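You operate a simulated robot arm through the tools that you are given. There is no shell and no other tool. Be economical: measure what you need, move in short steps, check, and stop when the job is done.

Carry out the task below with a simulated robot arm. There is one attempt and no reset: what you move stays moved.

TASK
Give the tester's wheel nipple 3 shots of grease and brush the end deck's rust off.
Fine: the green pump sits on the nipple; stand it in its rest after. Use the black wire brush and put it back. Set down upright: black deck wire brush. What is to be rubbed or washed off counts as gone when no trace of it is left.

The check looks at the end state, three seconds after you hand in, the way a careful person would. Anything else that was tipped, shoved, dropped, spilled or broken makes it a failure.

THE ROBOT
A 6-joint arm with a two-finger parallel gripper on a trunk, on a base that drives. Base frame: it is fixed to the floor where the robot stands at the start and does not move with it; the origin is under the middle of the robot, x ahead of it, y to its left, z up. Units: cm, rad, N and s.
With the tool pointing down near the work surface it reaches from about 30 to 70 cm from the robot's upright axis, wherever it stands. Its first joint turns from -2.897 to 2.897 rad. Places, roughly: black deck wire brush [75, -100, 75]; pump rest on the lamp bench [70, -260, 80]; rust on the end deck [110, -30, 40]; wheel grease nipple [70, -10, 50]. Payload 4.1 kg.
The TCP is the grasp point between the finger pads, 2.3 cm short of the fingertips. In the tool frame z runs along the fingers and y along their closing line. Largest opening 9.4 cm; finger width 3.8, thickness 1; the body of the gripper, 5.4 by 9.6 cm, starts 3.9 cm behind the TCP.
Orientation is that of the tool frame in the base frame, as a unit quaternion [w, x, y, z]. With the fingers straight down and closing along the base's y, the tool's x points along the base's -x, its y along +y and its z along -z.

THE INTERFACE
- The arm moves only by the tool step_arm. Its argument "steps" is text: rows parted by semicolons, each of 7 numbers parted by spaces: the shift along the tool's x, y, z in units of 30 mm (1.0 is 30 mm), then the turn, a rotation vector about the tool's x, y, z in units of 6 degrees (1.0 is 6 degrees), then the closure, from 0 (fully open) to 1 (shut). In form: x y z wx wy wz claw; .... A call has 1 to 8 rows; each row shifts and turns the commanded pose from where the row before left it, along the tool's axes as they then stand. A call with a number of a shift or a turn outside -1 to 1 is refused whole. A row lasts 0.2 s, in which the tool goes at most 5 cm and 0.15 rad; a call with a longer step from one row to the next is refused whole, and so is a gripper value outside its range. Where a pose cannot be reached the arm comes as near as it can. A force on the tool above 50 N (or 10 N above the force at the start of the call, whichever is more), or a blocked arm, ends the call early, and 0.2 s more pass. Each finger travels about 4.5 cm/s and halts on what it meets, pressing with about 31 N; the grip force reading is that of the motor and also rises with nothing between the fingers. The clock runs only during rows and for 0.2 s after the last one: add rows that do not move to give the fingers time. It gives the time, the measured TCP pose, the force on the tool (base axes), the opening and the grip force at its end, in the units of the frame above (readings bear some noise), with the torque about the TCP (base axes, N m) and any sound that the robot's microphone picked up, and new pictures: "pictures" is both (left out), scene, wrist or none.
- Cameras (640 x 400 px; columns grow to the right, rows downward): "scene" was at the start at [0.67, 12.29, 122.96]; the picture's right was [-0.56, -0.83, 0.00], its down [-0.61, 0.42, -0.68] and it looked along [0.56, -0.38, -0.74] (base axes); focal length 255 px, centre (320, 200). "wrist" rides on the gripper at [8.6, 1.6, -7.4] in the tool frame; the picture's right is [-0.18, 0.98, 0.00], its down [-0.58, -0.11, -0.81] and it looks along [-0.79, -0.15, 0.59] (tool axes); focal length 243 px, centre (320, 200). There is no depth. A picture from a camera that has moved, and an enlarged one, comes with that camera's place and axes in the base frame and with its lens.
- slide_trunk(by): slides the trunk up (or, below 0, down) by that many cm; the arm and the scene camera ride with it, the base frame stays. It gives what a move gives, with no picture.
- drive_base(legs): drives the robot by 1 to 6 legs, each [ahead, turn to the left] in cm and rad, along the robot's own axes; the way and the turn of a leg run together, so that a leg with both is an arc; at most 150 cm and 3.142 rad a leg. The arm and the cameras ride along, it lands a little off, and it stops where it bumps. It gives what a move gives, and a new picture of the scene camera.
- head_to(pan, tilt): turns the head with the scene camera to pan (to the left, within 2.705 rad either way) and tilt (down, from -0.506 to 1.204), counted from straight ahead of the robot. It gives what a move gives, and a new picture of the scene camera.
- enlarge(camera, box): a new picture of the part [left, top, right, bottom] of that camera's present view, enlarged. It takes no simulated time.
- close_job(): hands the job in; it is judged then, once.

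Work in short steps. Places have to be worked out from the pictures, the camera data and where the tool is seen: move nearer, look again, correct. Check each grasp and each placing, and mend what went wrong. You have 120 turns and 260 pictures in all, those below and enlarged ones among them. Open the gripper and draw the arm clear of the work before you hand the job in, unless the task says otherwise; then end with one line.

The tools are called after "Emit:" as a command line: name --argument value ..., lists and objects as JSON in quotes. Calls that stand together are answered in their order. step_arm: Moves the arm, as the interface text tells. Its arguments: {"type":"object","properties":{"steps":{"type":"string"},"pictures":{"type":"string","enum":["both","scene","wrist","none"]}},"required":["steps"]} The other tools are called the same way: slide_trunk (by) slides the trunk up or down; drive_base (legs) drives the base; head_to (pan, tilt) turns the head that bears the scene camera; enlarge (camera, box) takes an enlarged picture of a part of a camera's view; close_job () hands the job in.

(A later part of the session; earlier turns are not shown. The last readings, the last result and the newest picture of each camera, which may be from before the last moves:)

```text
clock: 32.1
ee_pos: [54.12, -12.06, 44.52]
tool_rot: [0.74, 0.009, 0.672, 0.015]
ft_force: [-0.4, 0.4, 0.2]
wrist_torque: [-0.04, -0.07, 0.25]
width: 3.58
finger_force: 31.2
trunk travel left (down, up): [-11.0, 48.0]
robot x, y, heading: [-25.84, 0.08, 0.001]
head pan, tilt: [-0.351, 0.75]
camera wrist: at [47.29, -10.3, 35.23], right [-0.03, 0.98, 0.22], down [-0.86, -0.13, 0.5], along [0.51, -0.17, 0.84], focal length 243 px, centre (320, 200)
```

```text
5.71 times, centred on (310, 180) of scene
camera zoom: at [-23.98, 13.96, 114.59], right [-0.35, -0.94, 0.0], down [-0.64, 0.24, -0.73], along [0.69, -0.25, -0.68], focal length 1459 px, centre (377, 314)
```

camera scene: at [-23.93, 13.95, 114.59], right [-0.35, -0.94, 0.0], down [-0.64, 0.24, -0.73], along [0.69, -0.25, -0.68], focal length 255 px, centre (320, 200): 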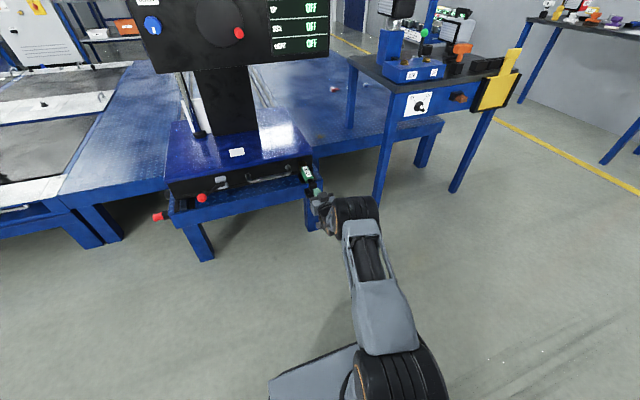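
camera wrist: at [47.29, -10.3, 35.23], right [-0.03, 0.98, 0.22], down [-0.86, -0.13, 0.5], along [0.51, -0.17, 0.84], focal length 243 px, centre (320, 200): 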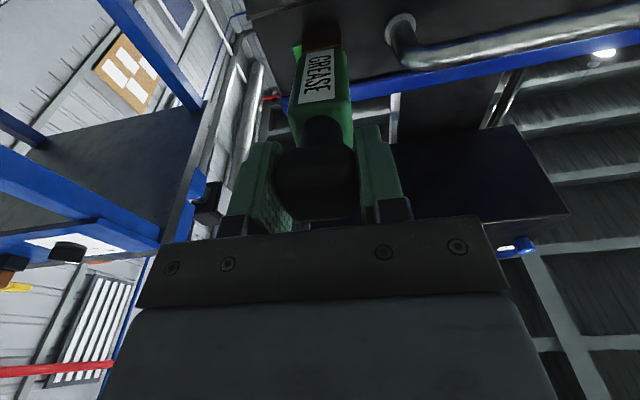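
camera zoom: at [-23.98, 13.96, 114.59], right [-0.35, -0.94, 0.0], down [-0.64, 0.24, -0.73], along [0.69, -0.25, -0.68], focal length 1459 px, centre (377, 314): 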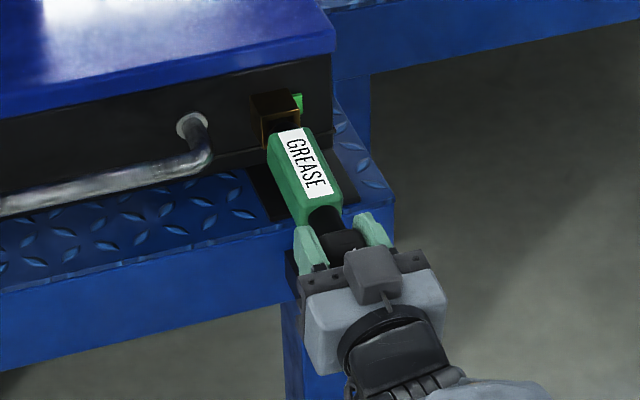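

Head gripped (3.58 cm). I'll drive straight back to withdraw the pump from the socket.

Emit:
drive_base --legs '[[-20, 0]]'

Emit:
step_arm --steps "0 0 0 0 0 0 1" --pictures "wrist"

```text
clock: 33.7
ee_pos: [33.99, -12.1, 44.47]
tool_rot: [0.74, 0.01, 0.672, 0.014]
ft_force: [-0.8, 0.0, 1.0]
wrist_torque: [0.02, 0.11, 0.03]
width: 3.56
finger_force: 30.9
trunk travel left (down, up): [-11.0, 48.0]
robot x, y, heading: [-46.31, -0.01, -0.005]
head pan, tilt: [-0.351, 0.75]
camera scene: at [-44.1, 14.03, 114.59], right [-0.35, -0.94, 0.0], down [-0.64, 0.24, -0.73], along [0.69, -0.25, -0.68], focal length 255 px, centre (320, 200)
```

scene: 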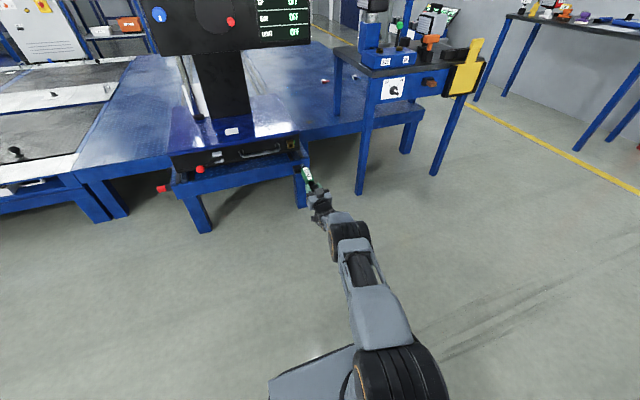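

```text
clock: 34.1
ee_pos: [33.95, -12.03, 44.57]
tool_rot: [0.74, 0.009, 0.673, 0.015]
ft_force: [0.5, -0.1, 0.0]
wrist_torque: [0.0, 0.1, -0.02]
width: 3.55
finger_force: 31.0
trunk travel left (down, up): [-11.0, 48.0]
robot x, y, heading: [-46.32, -0.24, -0.006]
head pan, tilt: [-0.351, 0.75]
camera wrist: at [27.13, -10.27, 35.19], right [-0.03, 0.98, 0.22], down [-0.86, -0.13, 0.5], along [0.51, -0.17, 0.84], focal length 243 px, centre (320, 200)
```

wrist: 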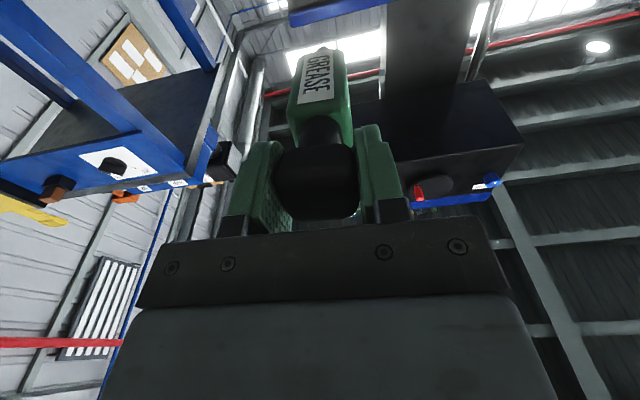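

The pump is out and held straight. I'll raise the trunk for travel and rotate the tool to point down.

Emit:
slide_trunk --by 44

Emit:
step_arm --steps "0 0 0 0 1 0 1;0 0 0 0 1 0 1;0 0 0 0 1 0 1;0 0 0 0 1 0 1;0 0 0 0 1 0 1;0 0 0 0 1 0 1;0 0 0 0 1 0 1;0 0 0 0 1 0 1" --pictures "none"

Emit:
step_arm --steps "0 0 0 0 1 0 1;0 0 0 0 1 0 1;0 0 0 0 1 0 1;0 0 0 0 1 0 1;0 0 0 0 1 0 1;0 0 0 0 1 0 1;0 0 0 0 1 0 1;0 0 0 0 0.9 0 1" --pictures "both"

```text
refused: 44 is not a number from -40 to 40
```

```text
clock: 35.9
ee_pos: [34.1, -11.75, 44.69]
tool_rot: [0.428, -0.002, 0.903, 0.025]
ft_force: [0.5, 0.2, 0.5]
wrist_torque: [-0.01, 0.1, -0.04]
width: 3.52
finger_force: 31.3
out of reach, approached as far as the arm can: row 8
trunk travel left (down, up): [-11.0, 48.0]
robot x, y, heading: [-45.91, -0.05, -0.001]
head pan, tilt: [-0.351, 0.75]
```

```text
clock: 37.7
ee_pos: [24.85, -10.38, 45.39]
tool_rot: [0.028, -0.011, 0.999, 0.022]
ft_force: [0.2, -0.5, -0.7]
wrist_torque: [-0.04, 0.0, -0.02]
width: 3.54
finger_force: 30.9
out of reach, approached as far as the arm can: row 3, 4, 5, 6, 7, 8
trunk travel left (down, up): [-11.0, 48.0]
robot x, y, heading: [-46.2, 0.29, -0.005]
head pan, tilt: [-0.351, 0.75]
camera scene: at [-44.1, 14.03, 114.59], right [-0.35, -0.94, 0.0], down [-0.64, 0.24, -0.73], along [0.69, -0.25, -0.68], focal length 255 px, centre (320, 200)
camera wrist: at [15.58, -9.47, 52.3], right [0.16, 0.99, 0.05], down [0.54, -0.13, 0.83], along [0.83, -0.1, -0.55], focal length 243 px, centre (320, 200)
```

scene: 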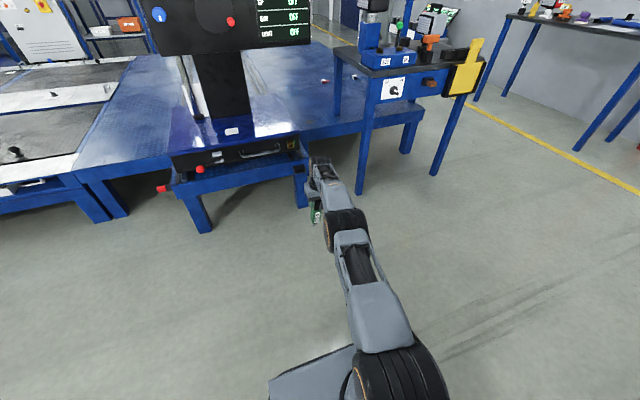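
wrist: 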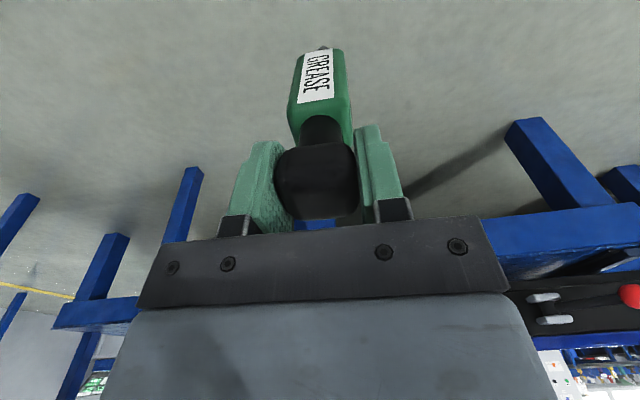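

The tool is down already. Now raise the trunk 40 cm and draw the arm in.

Emit:
slide_trunk --by 40

Emit:
step_arm --steps "1 0 -0.5 0 0 0 1;1 0 -0.5 0 0 0 1;1 0 -0.5 0 0 0 1;1 0 -0.5 0 0 0 1;1 0 -0.5 0 0 0 1;1 0 -0.5 0 0 0 1;1 0 -0.5 0 0 0 1" --pictures "wrist"

```text
clock: 41.5
ee_pos: [24.98, -10.57, 85.26]
tool_rot: [0.029, -0.011, 0.999, 0.022]
ft_force: [0.1, -0.1, -2.8]
wrist_torque: [-0.02, 0.03, -0.01]
width: 3.55
finger_force: 30.8
trunk travel left (down, up): [-51.0, 8.0]
robot x, y, heading: [-46.52, 0.29, -0.005]
head pan, tilt: [-0.351, 0.75]
```

```text
clock: 43.1
ee_pos: [3.1, -11.44, 94.92]
tool_rot: [0.029, -0.011, 0.999, 0.022]
ft_force: [0.0, -0.4, -2.2]
wrist_torque: [0.0, 0.02, -0.03]
width: 3.53
finger_force: 30.8
trunk travel left (down, up): [-51.0, 8.0]
robot x, y, heading: [-46.39, -0.13, -0.002]
head pan, tilt: [-0.351, 0.75]
camera wrist: at [-6.17, -10.47, 101.81], right [0.16, 0.99, 0.05], down [0.54, -0.13, 0.83], along [0.83, -0.1, -0.55], focal length 243 px, centre (320, 200)
```

wrist: 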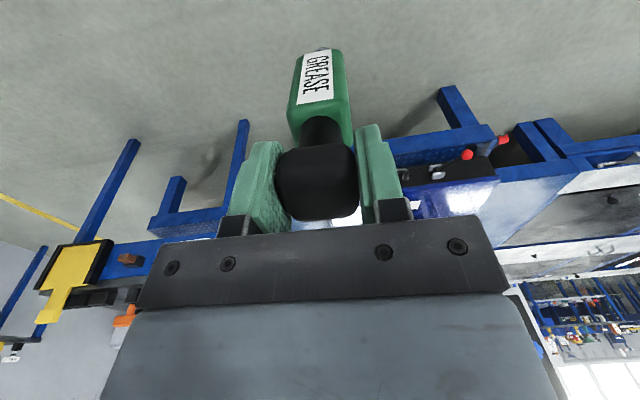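

TCP drawn in to 49 cm ahead. Now drive around the near bench toward the lamp bench in two parts.

Emit:
drive_base --legs '[[0, -1.2], [150, 0], [0, 0.49]]'

Emit:
head_to --pan -0.3 --tilt 0.4

```text
clock: 54.9
ee_pos: [40.64, -179.29, 94.74]
tool_rot: [0.035, 0.327, 0.944, 0.011]
ft_force: [0.5, -0.6, -1.7]
wrist_torque: [0.0, -0.01, 0.01]
width: 3.5
finger_force: 30.9
trunk travel left (down, up): [-51.0, 8.0]
robot x, y, heading: [10.11, -138.98, -0.693]
head pan, tilt: [-0.351, 0.75]
camera scene: at [20.34, -129.4, 154.59], right [-0.86, -0.5, 0.0], down [-0.34, 0.59, -0.73], along [0.37, -0.63, -0.68], focal length 255 px, centre (320, 200)
```

scene: 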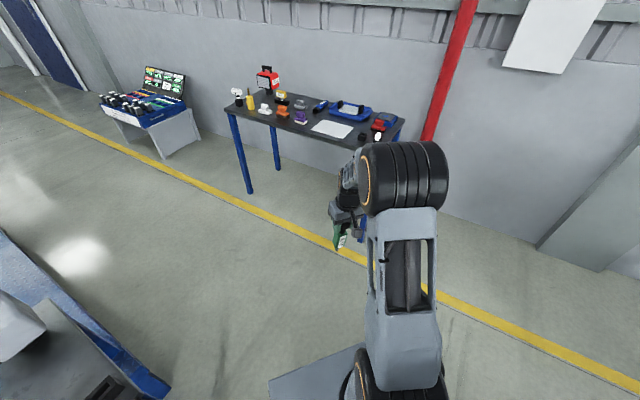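

```text
clock: 55.7
ee_pos: [40.53, -179.37, 94.86]
tool_rot: [0.034, 0.327, 0.944, 0.011]
ft_force: [-0.2, 0.1, -1.4]
wrist_torque: [0.03, -0.04, 0.05]
width: 3.5
finger_force: 30.6
trunk travel left (down, up): [-51.0, 8.0]
robot x, y, heading: [9.9, -138.91, -0.698]
head pan, tilt: [-0.3, 0.4]
camera scene: at [21.22, -130.01, 157.7], right [-0.84, -0.55, 0.0], down [-0.21, 0.33, -0.92], along [0.5, -0.77, -0.39], focal length 255 px, centre (320, 200)
```

scene: 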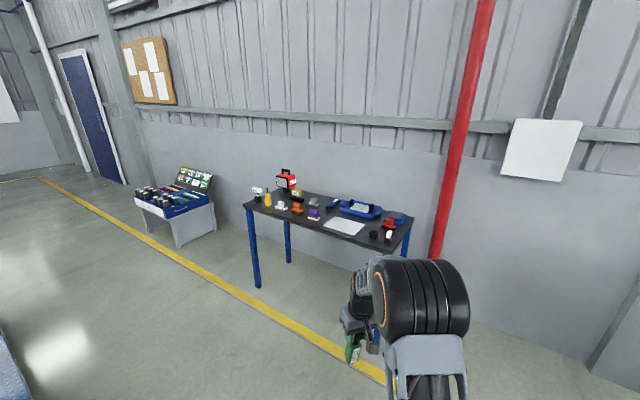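

Emit:
enlarge --camera "scene" --box '[235, 160, 425, 260]'

```text
3.37 times, centred on (330, 210) of scene
camera zoom: at [21.22, -130.01, 157.7], right [-0.84, -0.55, 0.0], down [-0.21, 0.33, -0.92], along [0.5, -0.77, -0.39], focal length 860 px, centre (286, 166)
```

zoom: 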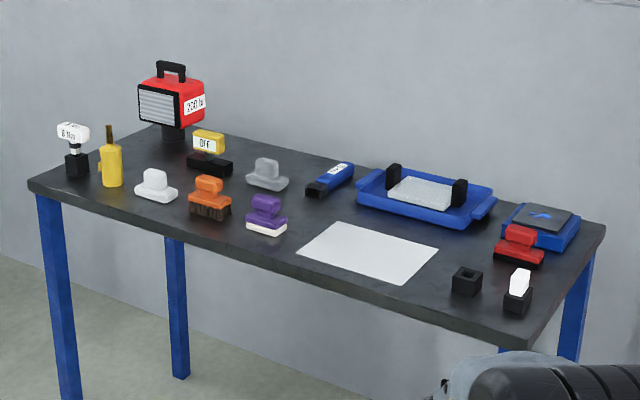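

The empty black socket (pump rest) is at about (66.5,-259,78), next to a white-tipped thing. I'll lift to be well clear of everything, then drive in facing the bench.

Emit:
slide_trunk --by 8

Emit:
step_arm --steps "0 0 -1 0 0 0 1;0 0 -1 0 0 0 1" --pictures "none"

Emit:
drive_base --legs '[[0, -0.07], [93, 0], [0, -0.804]]'

```text
clock: 56.9
ee_pos: [40.57, -179.37, 102.74]
tool_rot: [0.034, 0.327, 0.944, 0.011]
ft_force: [0.1, 0.5, -1.6]
wrist_torque: [0.0, 0.03, 0.0]
width: 3.54
finger_force: 31.1
trunk travel left (down, up): [-59.0, 0.0]
robot x, y, heading: [10.13, -138.89, -0.699]
head pan, tilt: [-0.3, 0.4]
```

```text
clock: 57.5
ee_pos: [40.07, -179.23, 108.78]
tool_rot: [0.035, 0.327, 0.944, 0.012]
ft_force: [-0.8, 0.5, -1.2]
wrist_torque: [-0.01, 0.03, -0.02]
width: 3.52
finger_force: 31.0
trunk travel left (down, up): [-59.0, 0.0]
robot x, y, heading: [10.08, -139.33, -0.7]
head pan, tilt: [-0.3, 0.4]
```

```text
clock: 64.8
ee_pos: [66.79, -251.13, 108.81]
tool_rot: [0.037, 0.684, 0.728, -0.004]
ft_force: [-0.4, 0.1, -1.7]
wrist_torque: [0.02, -0.02, 0.01]
width: 3.55
finger_force: 30.6
trunk travel left (down, up): [-59.0, 0.0]
robot x, y, heading: [76.8, -202.0, -1.533]
head pan, tilt: [-0.3, 0.4]
camera scene: at [90.89, -204.1, 165.71], right [-0.96, 0.26, 0.0], down [0.1, 0.38, -0.92], along [-0.24, -0.89, -0.39], focal length 255 px, centre (320, 200)
```

scene: 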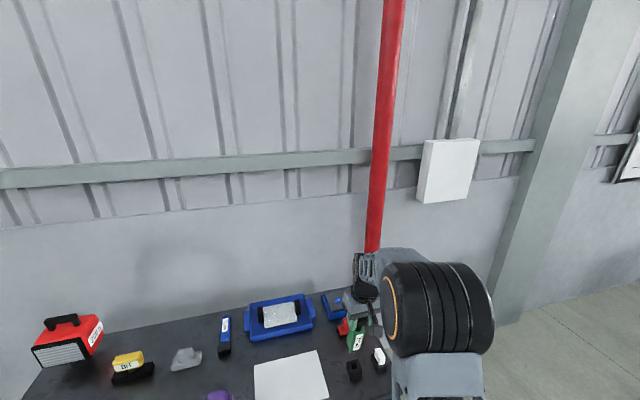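

At the bench. Look down at the rest and pump with the head camera and the wrist camera.

Emit:
head_to --pan -0.15 --tilt 0.95

Emit:
enlarge --camera "scene" --box '[220, 80, 420, 220]'

Emit:
enlarge --camera "wrist" --box '[160, 0, 480, 240]'

```text
clock: 65.8
ee_pos: [66.83, -251.2, 108.78]
tool_rot: [0.036, 0.684, 0.728, -0.004]
ft_force: [0.0, -0.3, -1.9]
wrist_torque: [0.02, -0.03, 0.01]
width: 3.51
finger_force: 31.2
trunk travel left (down, up): [-59.0, 0.0]
robot x, y, heading: [76.84, -202.17, -1.538]
head pan, tilt: [-0.15, 0.949]
camera scene: at [92.5, -202.39, 161.05], right [-0.99, 0.12, 0.0], down [0.09, 0.81, -0.58], along [-0.07, -0.58, -0.81], focal length 255 px, centre (320, 200)
```

scene: 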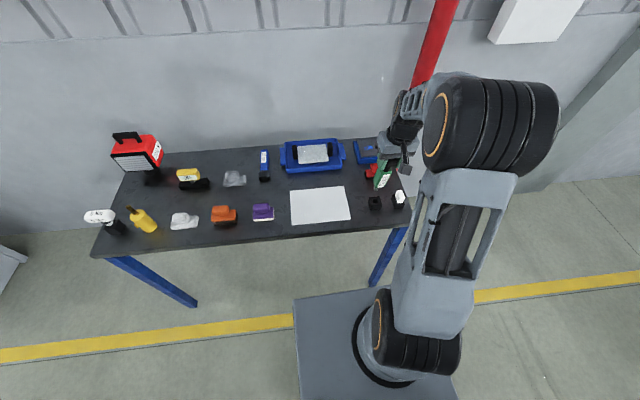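

```text
2.86 times, centred on (320, 150) of scene
camera zoom: at [92.5, -202.39, 161.05], right [-0.99, 0.12, 0.0], down [0.09, 0.81, -0.58], along [-0.07, -0.58, -0.81], focal length 730 px, centre (320, 343)
```

zoom: 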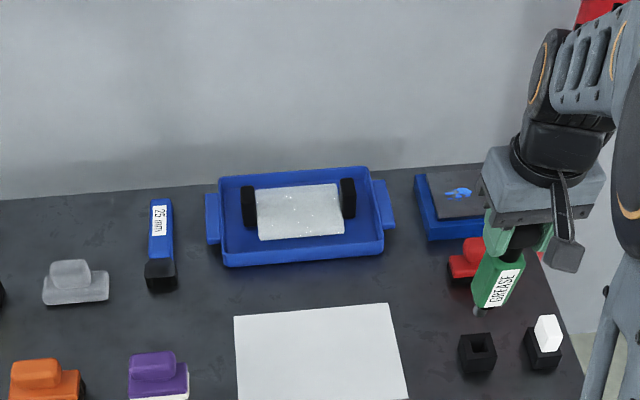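

```text
1.67 times, centred on (320, 120) of wrist
camera zoom: at [67.36, -242.1, 115.75], right [0.99, -0.12, 0.05], down [-0.11, -0.54, 0.83], along [-0.07, -0.83, -0.55], focal length 404 px, centre (320, 333)
```

zoom: 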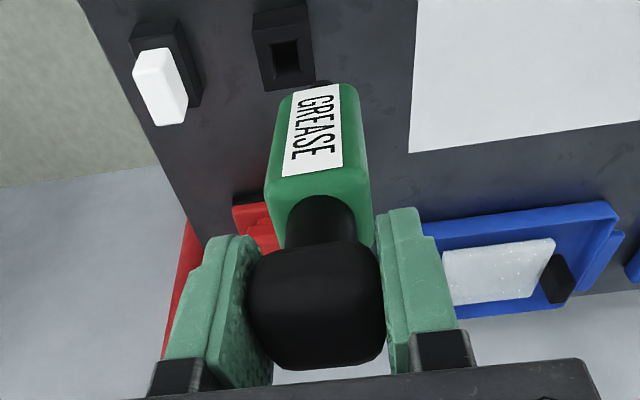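

Rest hole sits around (64.9,-257,80) by both views; the pump leans slightly toward the wall. I'll straighten the tool (tilt and yaw) and re-measure.

Emit:
step_arm --steps "0 0 0 0.42 0.9 0.6 1;0 0 0 0 0 0 1" --pictures "none"

Emit:
enlarge --camera "scene" --box '[330, 130, 430, 220]'

Emit:
enlarge --camera "wrist" --box '[160, 0, 480, 240]'

```text
clock: 66.4
ee_pos: [66.88, -251.19, 108.75]
tool_rot: [-0.013, 0.707, 0.707, 0.013]
ft_force: [0.1, -0.3, -2.2]
wrist_torque: [0.02, -0.04, 0.0]
width: 3.54
finger_force: 29.9
trunk travel left (down, up): [-59.0, 0.0]
robot x, y, heading: [76.93, -201.81, -1.537]
head pan, tilt: [-0.15, 0.949]
```

```text
4.44 times, centred on (380, 175) of scene
camera zoom: at [92.51, -202.39, 161.04], right [-0.99, 0.12, 0.0], down [0.09, 0.81, -0.58], along [-0.07, -0.58, -0.81], focal length 1135 px, centre (53, 311)
```

zoom: 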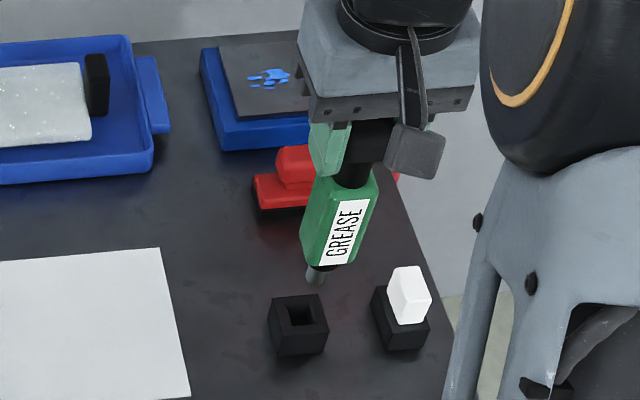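

```text
1.67 times, centred on (320, 120) of wrist
camera zoom: at [68.23, -242.87, 116.51], right [0.98, -0.18, -0.01], down [-0.11, -0.61, 0.78], along [-0.15, -0.77, -0.62], focal length 404 px, centre (320, 333)
```

zoom: 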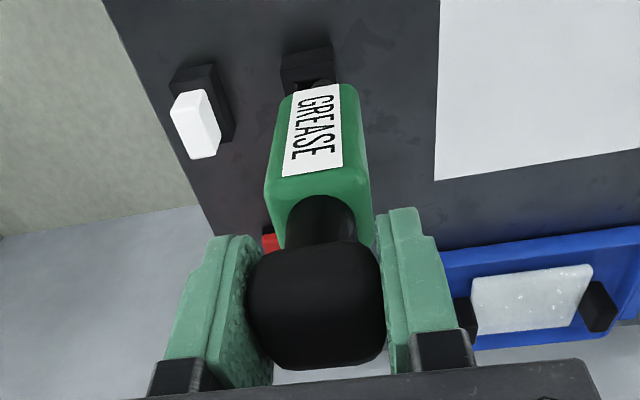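

Pump is now about vertical with its tip near (67,-251,93.6). Move over the hole (~64.7,-256.8) and come down partway.

Emit:
step_arm --steps "-0.62 -0.25 0 0 0 0 1;-0.62 -0.24 0 0 0 0 1;-0.62 -0.24 0 0 0 0 1;0 0 0.8 0 0 0 1;0 0 0.8 0 0 0 1;0 0 0.8 0 0 0 1;0 0 0 0 0 0 1" --pictures "none"

Emit:
enlarge --camera "scene" --box '[330, 150, 430, 220]'

Emit:
enlarge --camera "wrist" --box '[200, 0, 440, 160]'

```text
clock: 68.0
ee_pos: [64.58, -256.42, 101.15]
tool_rot: [-0.013, 0.707, 0.706, 0.014]
ft_force: [-0.9, -0.1, -1.9]
wrist_torque: [0.0, 0.0, 0.05]
width: 3.52
finger_force: 31.4
trunk travel left (down, up): [-59.0, 0.0]
robot x, y, heading: [77.02, -201.97, -1.536]
head pan, tilt: [-0.15, 0.949]
```

```text
5.71 times, centred on (380, 185) of scene
camera zoom: at [92.51, -202.39, 161.04], right [-0.99, 0.12, 0.0], down [0.09, 0.81, -0.58], along [-0.07, -0.58, -0.81], focal length 1459 px, centre (-23, 286)
```

zoom: 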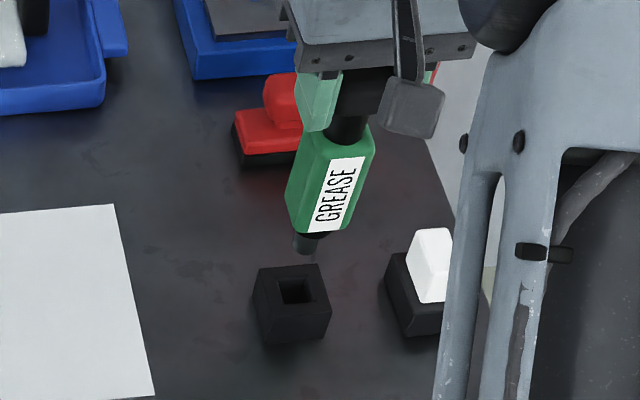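

```text
2.50 times, centred on (320, 80) of wrist
camera zoom: at [66.09, -248.14, 108.9], right [0.98, -0.18, -0.01], down [-0.11, -0.61, 0.78], along [-0.15, -0.77, -0.62], focal length 606 px, centre (320, 500)
```

zoom: 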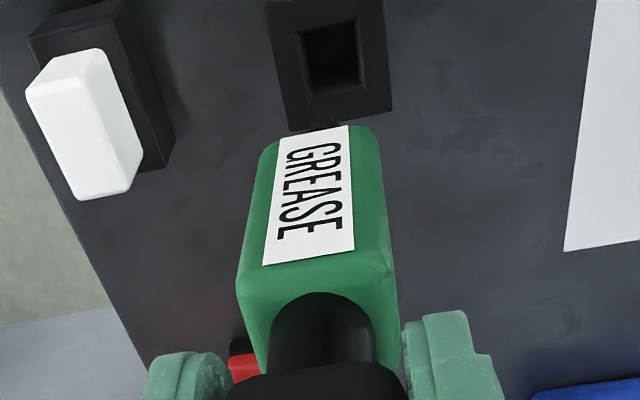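

Hole estimate (64.7,-256.5), tip almost above it. Descend 3 cm and compare again.

Emit:
step_arm --steps "0 0 0.5 0 0 0 1;0 0 0.5 0 0 0 1;0 0 0 0 0 0 1" --pictures "none"

Emit:
enlarge --camera "scene" --box '[350, 170, 410, 220]'

Emit:
enlarge --camera "wrist" --box '[240, 0, 400, 100]'

```text
clock: 68.8
ee_pos: [64.68, -256.35, 98.29]
tool_rot: [-0.014, 0.706, 0.707, 0.013]
ft_force: [0.8, -0.3, 0.8]
wrist_torque: [-0.11, -0.09, -0.02]
width: 3.53
finger_force: 31.4
trunk travel left (down, up): [-59.0, 0.0]
robot x, y, heading: [76.81, -202.04, -1.537]
head pan, tilt: [-0.15, 0.949]
```

```text
8.00 times, centred on (380, 195) of scene
camera zoom: at [92.52, -202.37, 161.04], right [-0.99, 0.12, 0.0], down [0.09, 0.81, -0.58], along [-0.07, -0.58, -0.81], focal length 2043 px, centre (-160, 240)
```

zoom: 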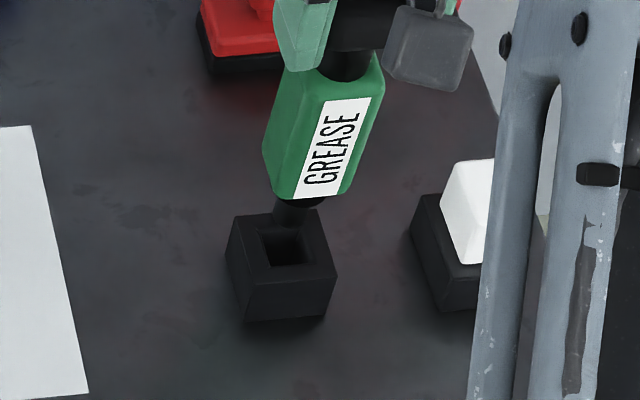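

```text
4.00 times, centred on (320, 50) of wrist
camera zoom: at [66.09, -248.1, 106.0], right [0.98, -0.18, -0.01], down [-0.11, -0.61, 0.78], along [-0.15, -0.77, -0.62], focal length 970 px, centre (320, 800)
```

zoom: 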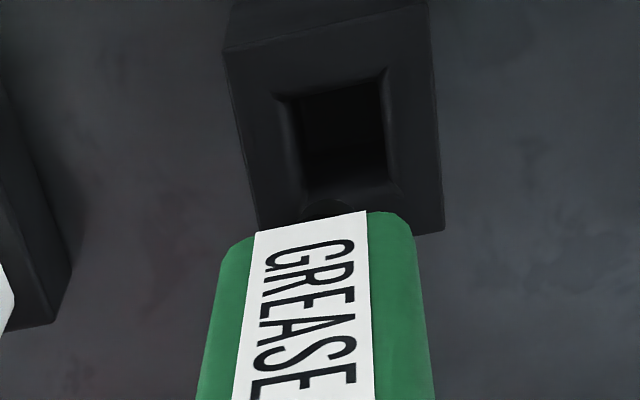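

The tip touched the rim: the socket top is at z≈83, hole at (65.0,-255.25), tip at about (64.6,-256.6). Lift 1 cm and shift accordingly.

Emit:
step_arm --steps "0 0 -0.4 0 0 0 1;0.43 0.13 0 0 0 0 1;0 0 0 0 0 0 1" --pictures "none"

Emit:
enlarge --camera "scene" --box '[350, 170, 410, 220]'

Emit:
enlarge --camera "wrist" --box '[240, 0, 400, 100]'

```text
clock: 69.6
ee_pos: [65.03, -255.09, 99.54]
tool_rot: [-0.013, 0.707, 0.707, 0.013]
ft_force: [0.3, -0.1, -2.0]
wrist_torque: [0.03, -0.03, 0.01]
width: 3.51
finger_force: 30.8
trunk travel left (down, up): [-59.0, 0.0]
robot x, y, heading: [76.63, -201.57, -1.537]
head pan, tilt: [-0.15, 0.949]
```

```text
8.00 times, centred on (380, 195) of scene
camera zoom: at [92.5, -202.39, 161.04], right [-0.99, 0.12, 0.0], down [0.09, 0.81, -0.58], along [-0.07, -0.58, -0.81], focal length 2043 px, centre (-160, 240)
```

zoom: 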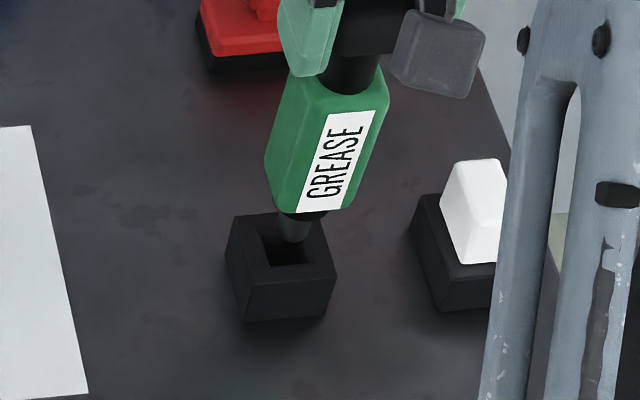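

```text
4.00 times, centred on (320, 50) of wrist
camera zoom: at [66.43, -246.76, 107.3], right [0.98, -0.18, -0.01], down [-0.11, -0.61, 0.78], along [-0.15, -0.77, -0.62], focal length 970 px, centre (320, 800)
```

zoom: 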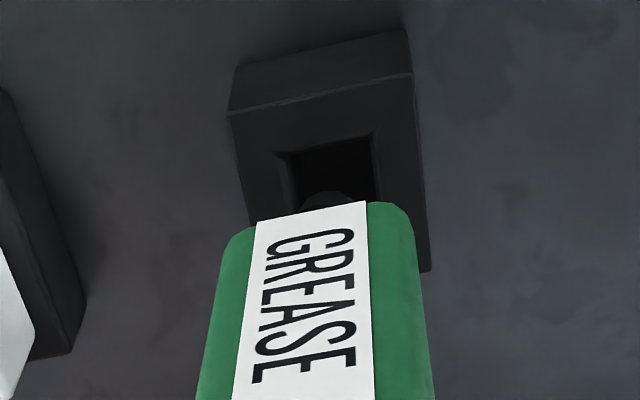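

Tip now right over the hole. Small -y correction and descend gently, watching force.

Emit:
step_arm --steps "-0.1 0.03 0.2 0 0 0 1;0 0 0.2 0 0 0 1;0 0 0.2 0 0 0 1;0 0 0.2 0 0 0 1" --pictures "none"

Emit:
enlarge --camera "scene" --box '[350, 170, 410, 220]'

```text
clock: 70.6
ee_pos: [65.16, -255.13, 97.32]
tool_rot: [-0.013, 0.707, 0.707, 0.015]
ft_force: [0.0, 3.9, 1.8]
wrist_torque: [0.42, -0.01, -0.02]
width: 3.52
finger_force: 31.0
trunk travel left (down, up): [-59.0, 0.0]
robot x, y, heading: [76.51, -202.09, -1.541]
head pan, tilt: [-0.15, 0.949]
```

```text
8.00 times, centred on (380, 195) of scene
camera zoom: at [92.52, -202.32, 161.05], right [-0.99, 0.12, 0.0], down [0.09, 0.81, -0.58], along [-0.07, -0.58, -0.81], focal length 2043 px, centre (-160, 240)
```

zoom: 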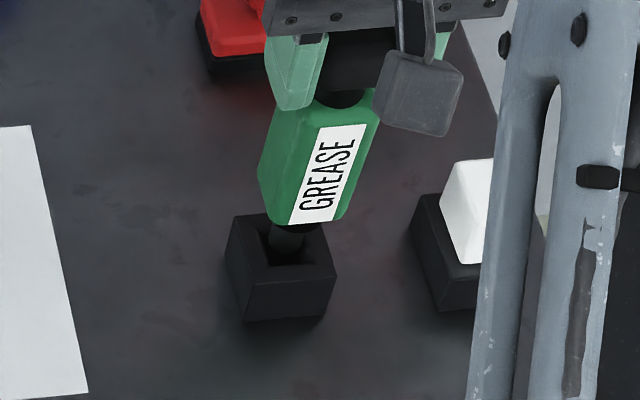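

Nozzle entered but touches the back wall (Fy 3.9). Shift 3 mm toward +y and continue down.

Emit:
step_arm --steps "0.12 0 0 0 0 0 1;0 0 0.15 0 0 0 1;0 0 0.15 0 0 0 1;0 0 0.15 0 0 0 1;0 0 0 0 0 0 1" --pictures "none"

Emit:
enlarge --camera "scene" --box '[350, 170, 410, 220]'

```text
clock: 71.8
ee_pos: [65.03, -254.98, 95.95]
tool_rot: [-0.012, 0.707, 0.707, 0.013]
ft_force: [1.4, 0.5, 0.6]
wrist_torque: [0.05, -0.07, -0.01]
width: 3.55
finger_force: 31.2
trunk travel left (down, up): [-59.0, 0.0]
robot x, y, heading: [76.91, -202.0, -1.541]
head pan, tilt: [-0.15, 0.949]
```

```text
8.00 times, centred on (380, 195) of scene
camera zoom: at [92.52, -202.37, 161.04], right [-0.99, 0.12, 0.0], down [0.09, 0.81, -0.58], along [-0.07, -0.58, -0.81], focal length 2043 px, centre (-160, 240)
```

zoom: 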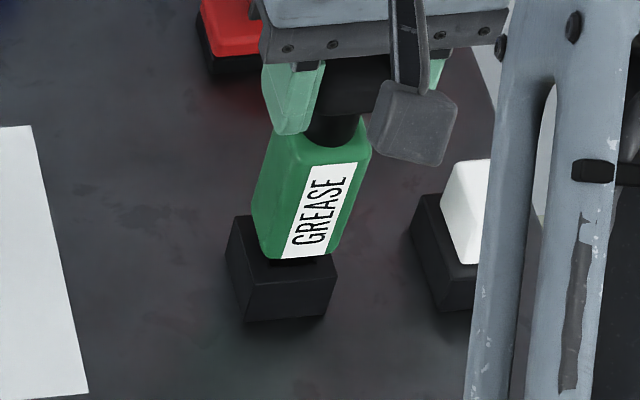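

Almost down; a small gap remains. Descend in fine steps.

Emit:
step_arm --steps "0 0 0.1 0 0 0 1;0 0 0.1 0 0 0 1;0 0 0 0 0 0 1" --pictures "none"

Emit:
enlarge --camera "scene" --box '[350, 170, 410, 220]'

Emit:
enlarge --camera "wrist" --box '[200, 0, 440, 160]'

```text
clock: 72.6
ee_pos: [65.14, -255.08, 95.43]
tool_rot: [-0.014, 0.707, 0.707, 0.013]
ft_force: [0.7, -1.5, 2.0]
wrist_torque: [-0.14, -0.11, 0.0]
width: 3.54
finger_force: 30.7
trunk travel left (down, up): [-59.0, 0.0]
robot x, y, heading: [76.89, -202.05, -1.534]
head pan, tilt: [-0.15, 0.949]
```

```text
8.00 times, centred on (380, 195) of scene
camera zoom: at [92.52, -202.38, 161.04], right [-0.99, 0.12, 0.0], down [0.09, 0.81, -0.58], along [-0.07, -0.58, -0.81], focal length 2043 px, centre (-160, 240)
```

zoom: 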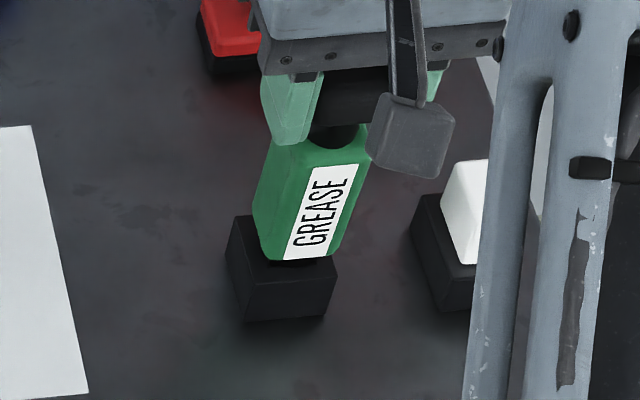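

```text
2.50 times, centred on (320, 80) of wrist
camera zoom: at [66.48, -246.59, 103.04], right [0.98, -0.18, -0.01], down [-0.11, -0.61, 0.78], along [-0.15, -0.77, -0.62], focal length 606 px, centre (320, 500)
```

zoom: 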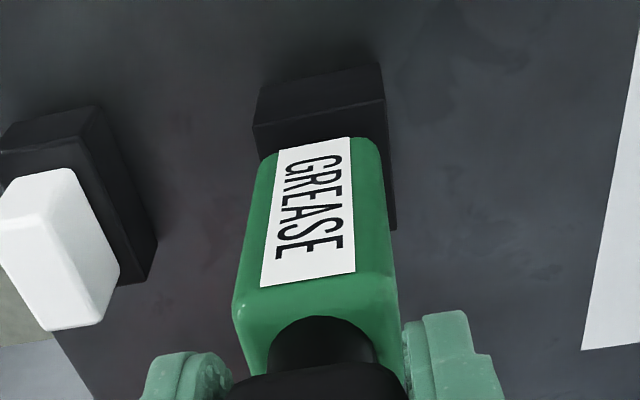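

The body has bottomed and the plunger is starting to compress. I'll ease up a few mm, open, and check that it stands.

Emit:
step_arm --steps "0 0 -0.15 0 0 0 1;0 0 0 0 0 0 0.5;0 0 0 0 0 0 0.4;0 0 0 0 0 0 0.3;0 0 0 0 0 0 0.3" --pictures "none"

Emit:
enlarge --camera "scene" --box '[350, 160, 420, 220]'

Emit:
enlarge --camera "wrist" --box '[160, 0, 480, 240]'

```text
clock: 73.8
ee_pos: [64.98, -255.0, 95.76]
tool_rot: [-0.012, 0.707, 0.707, 0.014]
ft_force: [0.5, 0.6, -0.9]
wrist_torque: [0.01, 0.04, 0.03]
width: 6.59
finger_force: 0.2
trunk travel left (down, up): [-59.0, 0.0]
robot x, y, heading: [76.9, -202.13, -1.537]
head pan, tilt: [-0.15, 0.949]
```

```text
6.67 times, centred on (385, 190) of scene
camera zoom: at [92.51, -202.38, 161.04], right [-0.99, 0.12, 0.0], down [0.09, 0.81, -0.58], along [-0.07, -0.58, -0.81], focal length 1702 px, centre (-113, 267)
```

zoom: 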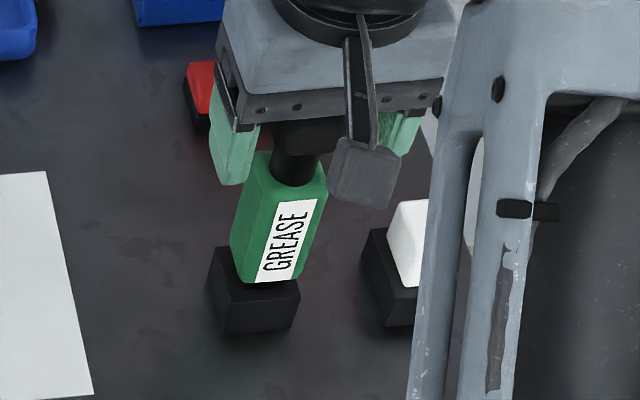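

```text
1.67 times, centred on (320, 120) of wrist
camera zoom: at [66.47, -246.59, 103.46], right [0.98, -0.18, -0.01], down [-0.11, -0.61, 0.78], along [-0.15, -0.77, -0.62], focal length 404 px, centre (320, 333)
```

zoom: 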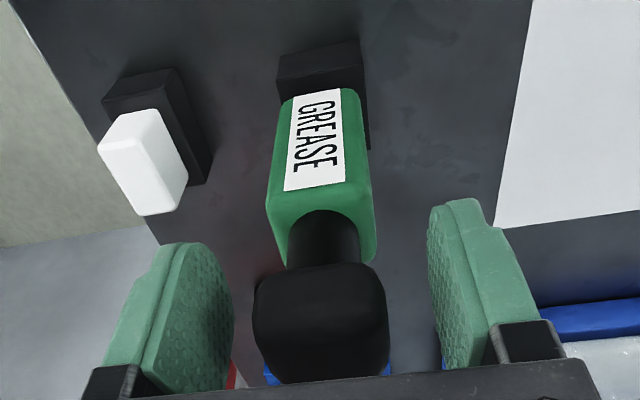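

It stands. Raise straight up clear of the head.

Emit:
step_arm --steps "0 0 -0.5 0 0 0 0.2;0 0 -1 0 0 0 0.2;0 0 -1 0 0 0 0.2;0 0 -1 0 0 0 0.2;0 0 -0.8 0 0 0 0.2" --pictures "scene"

Emit:
enlarge --camera "scene" --box '[330, 130, 430, 220]'

```text
clock: 75.0
ee_pos: [64.82, -255.4, 108.74]
tool_rot: [-0.012, 0.707, 0.707, 0.013]
ft_force: [0.0, 0.6, 0.0]
wrist_torque: [-0.02, 0.02, -0.04]
width: 7.52
finger_force: 0.1
trunk travel left (down, up): [-59.0, 0.0]
robot x, y, heading: [76.86, -201.89, -1.537]
head pan, tilt: [-0.15, 0.949]
camera scene: at [92.51, -202.35, 161.04], right [-0.99, 0.12, 0.0], down [0.09, 0.81, -0.58], along [-0.07, -0.58, -0.81], focal length 255 px, centre (320, 200)
```

scene: 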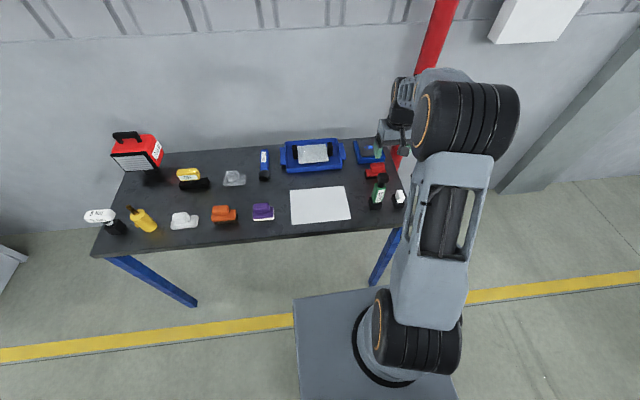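

```text
4.44 times, centred on (380, 175) of scene
camera zoom: at [92.51, -202.35, 161.04], right [-0.99, 0.12, 0.0], down [0.09, 0.81, -0.58], along [-0.07, -0.58, -0.81], focal length 1135 px, centre (53, 311)
```

zoom: 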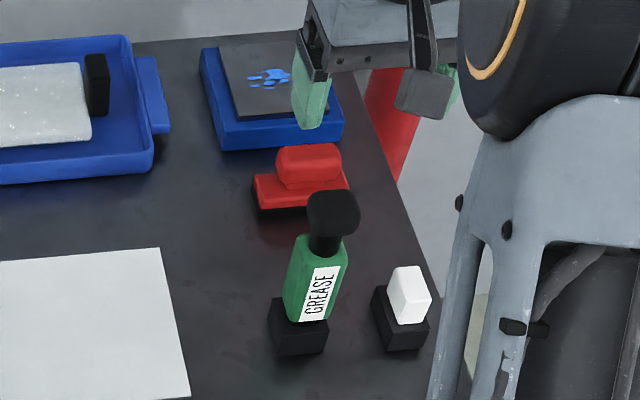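

Pump stands in its rest. Now draw the arm in and drive around to the near bench's front to fetch the black brush.

Emit:
step_arm --steps "1 0 0 0 0 0 0.2;1 0 0 0 0 0 0.2;1 0 0 0 0 0 0.2" --pictures "none"

Emit:
drive_base --legs '[[0, -2.26], [85, 0], [0, -0.91], [57, 0], [0, -1.571]]'

Emit:
head_to --pan -0.1 --tilt 0.8

```text
clock: 75.8
ee_pos: [64.99, -246.5, 108.86]
tool_rot: [-0.013, 0.707, 0.707, 0.014]
ft_force: [0.0, 1.2, 0.4]
wrist_torque: [0.0, 0.02, 0.01]
width: 7.53
finger_force: 0.0
trunk travel left (down, up): [-59.0, 0.0]
robot x, y, heading: [77.03, -201.74, -1.539]
head pan, tilt: [-0.15, 0.949]
```

```text
clock: 94.6
ee_pos: [52.6, -105.14, 108.89]
tool_rot: [-0.019, 0.006, 1.0, 0.001]
ft_force: [-0.4, 0.2, 0.0]
wrist_torque: [0.0, 0.04, -0.02]
width: 7.5
finger_force: 0.1
trunk travel left (down, up): [-59.0, 0.0]
robot x, y, heading: [8.01, -92.84, 0.022]
head pan, tilt: [-0.15, 0.949]
camera scene: at [8.98, -77.26, 161.04], right [-0.13, -0.99, 0.0], down [-0.81, 0.1, -0.58], along [0.58, -0.07, -0.81], focal length 255 px, centre (320, 200)
```

scene: 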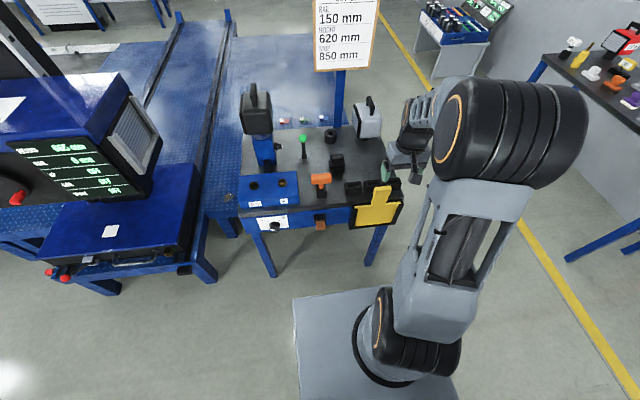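

```text
clock: 95.3
ee_pos: [52.52, -105.29, 108.73]
tool_rot: [-0.018, 0.006, 1.0, 0.001]
ft_force: [-0.2, 0.5, 0.1]
wrist_torque: [-0.01, 0.01, 0.01]
width: 7.51
finger_force: 0.1
trunk travel left (down, up): [-59.0, 0.0]
robot x, y, heading: [8.37, -93.02, 0.021]
head pan, tilt: [-0.099, 0.799]
camera scene: at [9.81, -76.94, 162.19], right [-0.08, -1.0, 0.0], down [-0.72, 0.05, -0.7], along [0.69, -0.05, -0.72], focal length 255 px, centre (320, 200)
```

scene: 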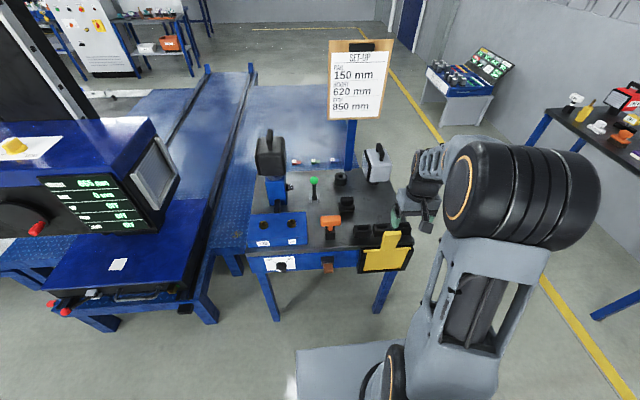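

Emit:
enlarge --camera "scene" --box '[235, 120, 425, 280]'

Emit:
enlarge --camera "wrist" --box '[0, 0, 640, 400]'

```text
2.50 times, centred on (330, 200) of scene
camera zoom: at [9.81, -76.94, 162.19], right [-0.08, -1.0, 0.0], down [-0.72, 0.05, -0.7], along [0.69, -0.05, -0.72], focal length 638 px, centre (295, 200)
```

zoom: 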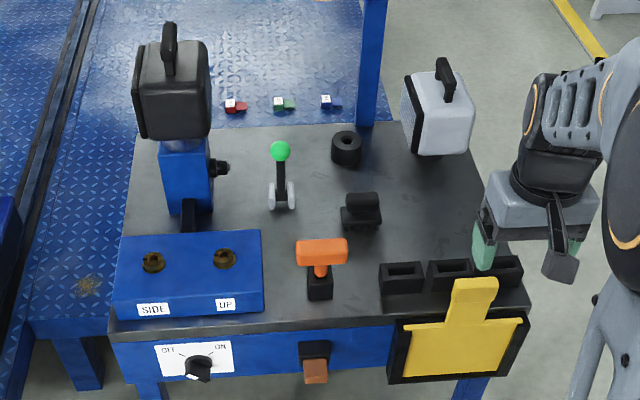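

```text
1.00 times, centred on (320, 200) of wrist
camera zoom: at [43.97, -103.57, 116.56], right [0.2, 0.98, -0.01], down [0.61, -0.12, 0.78], along [0.77, -0.16, -0.62], focal length 243 px, centre (320, 200)
```

zoom: 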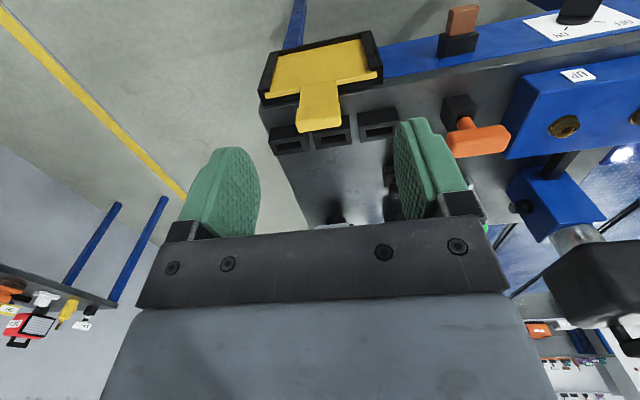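

Black brush base at about (86,-94.5) on the bench. I'll drive ahead 18 cm and move the arm over it, staying high.

Emit:
drive_base --legs '[[20, -0.02]]'

Emit:
step_arm --steps "0 0.9 0 0 0 0 0;0 0.9 0 0 0 0 0;0 0.9 0 0 0 0 0;-0.5 0.9 0 0 0 0 0;-0.5 0 0.8 0 0 0 0;0 0 0 0 0 0 0" --pictures "both"

```text
clock: 96.9
ee_pos: [72.23, -106.06, 108.77]
tool_rot: [-0.019, 0.017, 1.0, 0.002]
ft_force: [-0.6, 0.1, 0.5]
wrist_torque: [0.0, 0.0, 0.02]
width: 7.51
finger_force: 0.1
trunk travel left (down, up): [-59.0, 0.0]
robot x, y, heading: [28.28, -92.64, 0.004]
head pan, tilt: [-0.099, 0.799]
camera scene: at [30.25, -76.74, 162.19], right [-0.1, -1.0, 0.0], down [-0.71, 0.07, -0.7], along [0.69, -0.07, -0.72], focal length 255 px, centre (320, 200)
```

scene: 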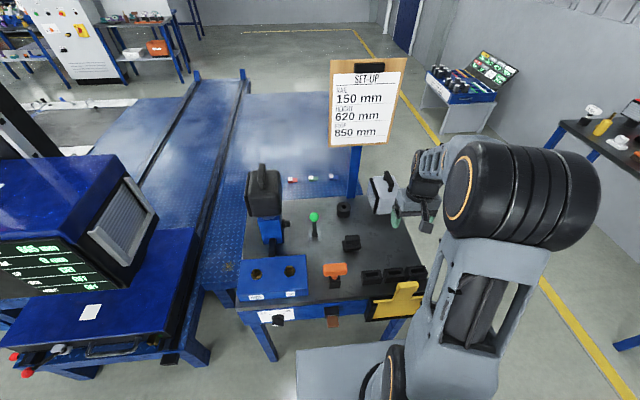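

```text
clock: 98.3
ee_pos: [75.51, -95.3, 106.3]
tool_rot: [-0.018, 0.016, 1.0, 0.001]
ft_force: [-1.2, -0.7, -0.5]
wrist_torque: [-0.03, -0.01, 0.0]
width: 9.4
finger_force: 0.0
trunk travel left (down, up): [-59.0, 0.0]
robot x, y, heading: [28.04, -92.45, 0.006]
head pan, tilt: [-0.099, 0.799]
camera scene: at [30.16, -76.74, 162.2], right [-0.1, -1.0, 0.0], down [-0.71, 0.07, -0.7], along [0.69, -0.07, -0.72], focal length 255 px, centre (320, 200)
camera wrist: at [67.04, -93.47, 114.0], right [0.22, 0.98, -0.01], down [0.61, -0.13, 0.78], along [0.76, -0.17, -0.62], focal length 243 px, centre (320, 200)
```

scene: 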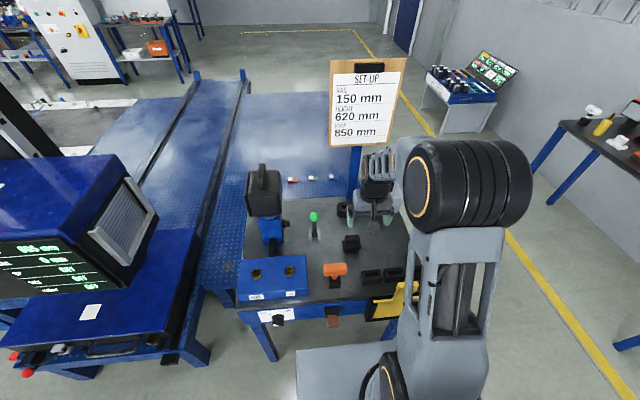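
wrist: 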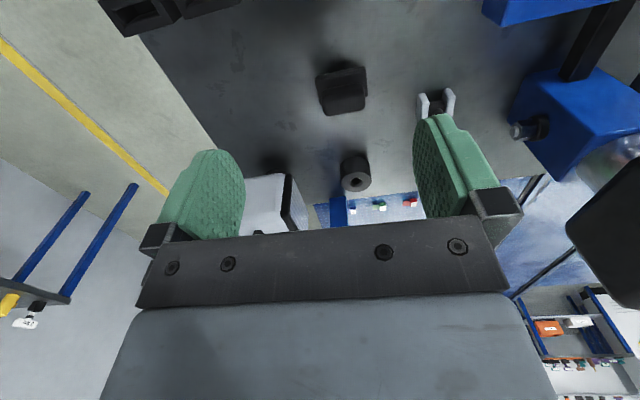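

Both views agree: brush at (85.3,-94.5), z≈79. Enlarge to see its shape and orientation.

Emit:
enlarge --camera "wrist" --box '[280, 40, 400, 140]'

Emit:
enlarge --camera "scene" --box '[310, 200, 400, 270]'

```text
4.00 times, centred on (340, 90) of wrist
camera zoom: at [67.04, -93.47, 114.0], right [0.22, 0.98, -0.01], down [0.61, -0.13, 0.78], along [0.76, -0.17, -0.62], focal length 970 px, centre (240, 640)
```

zoom: 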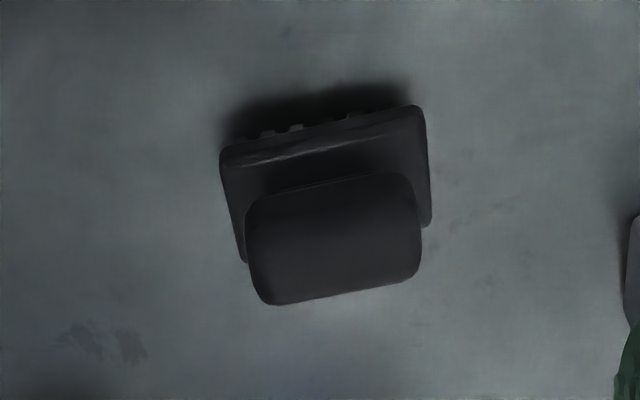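

```text
5.71 times, centred on (355, 235) of scene
camera zoom: at [30.16, -76.74, 162.2], right [-0.1, -1.0, 0.0], down [-0.71, 0.07, -0.7], along [0.69, -0.07, -0.72], focal length 1459 px, centre (120, 0)
```

zoom: 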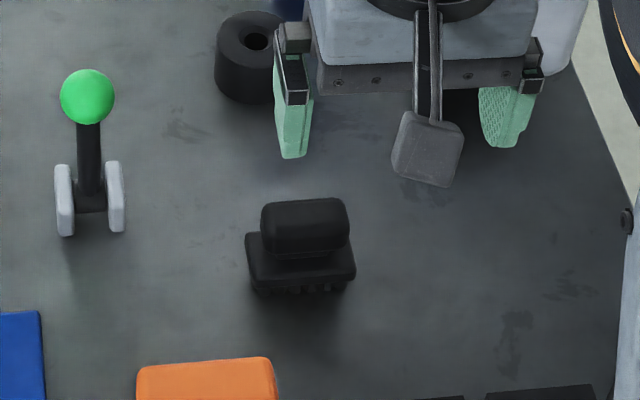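

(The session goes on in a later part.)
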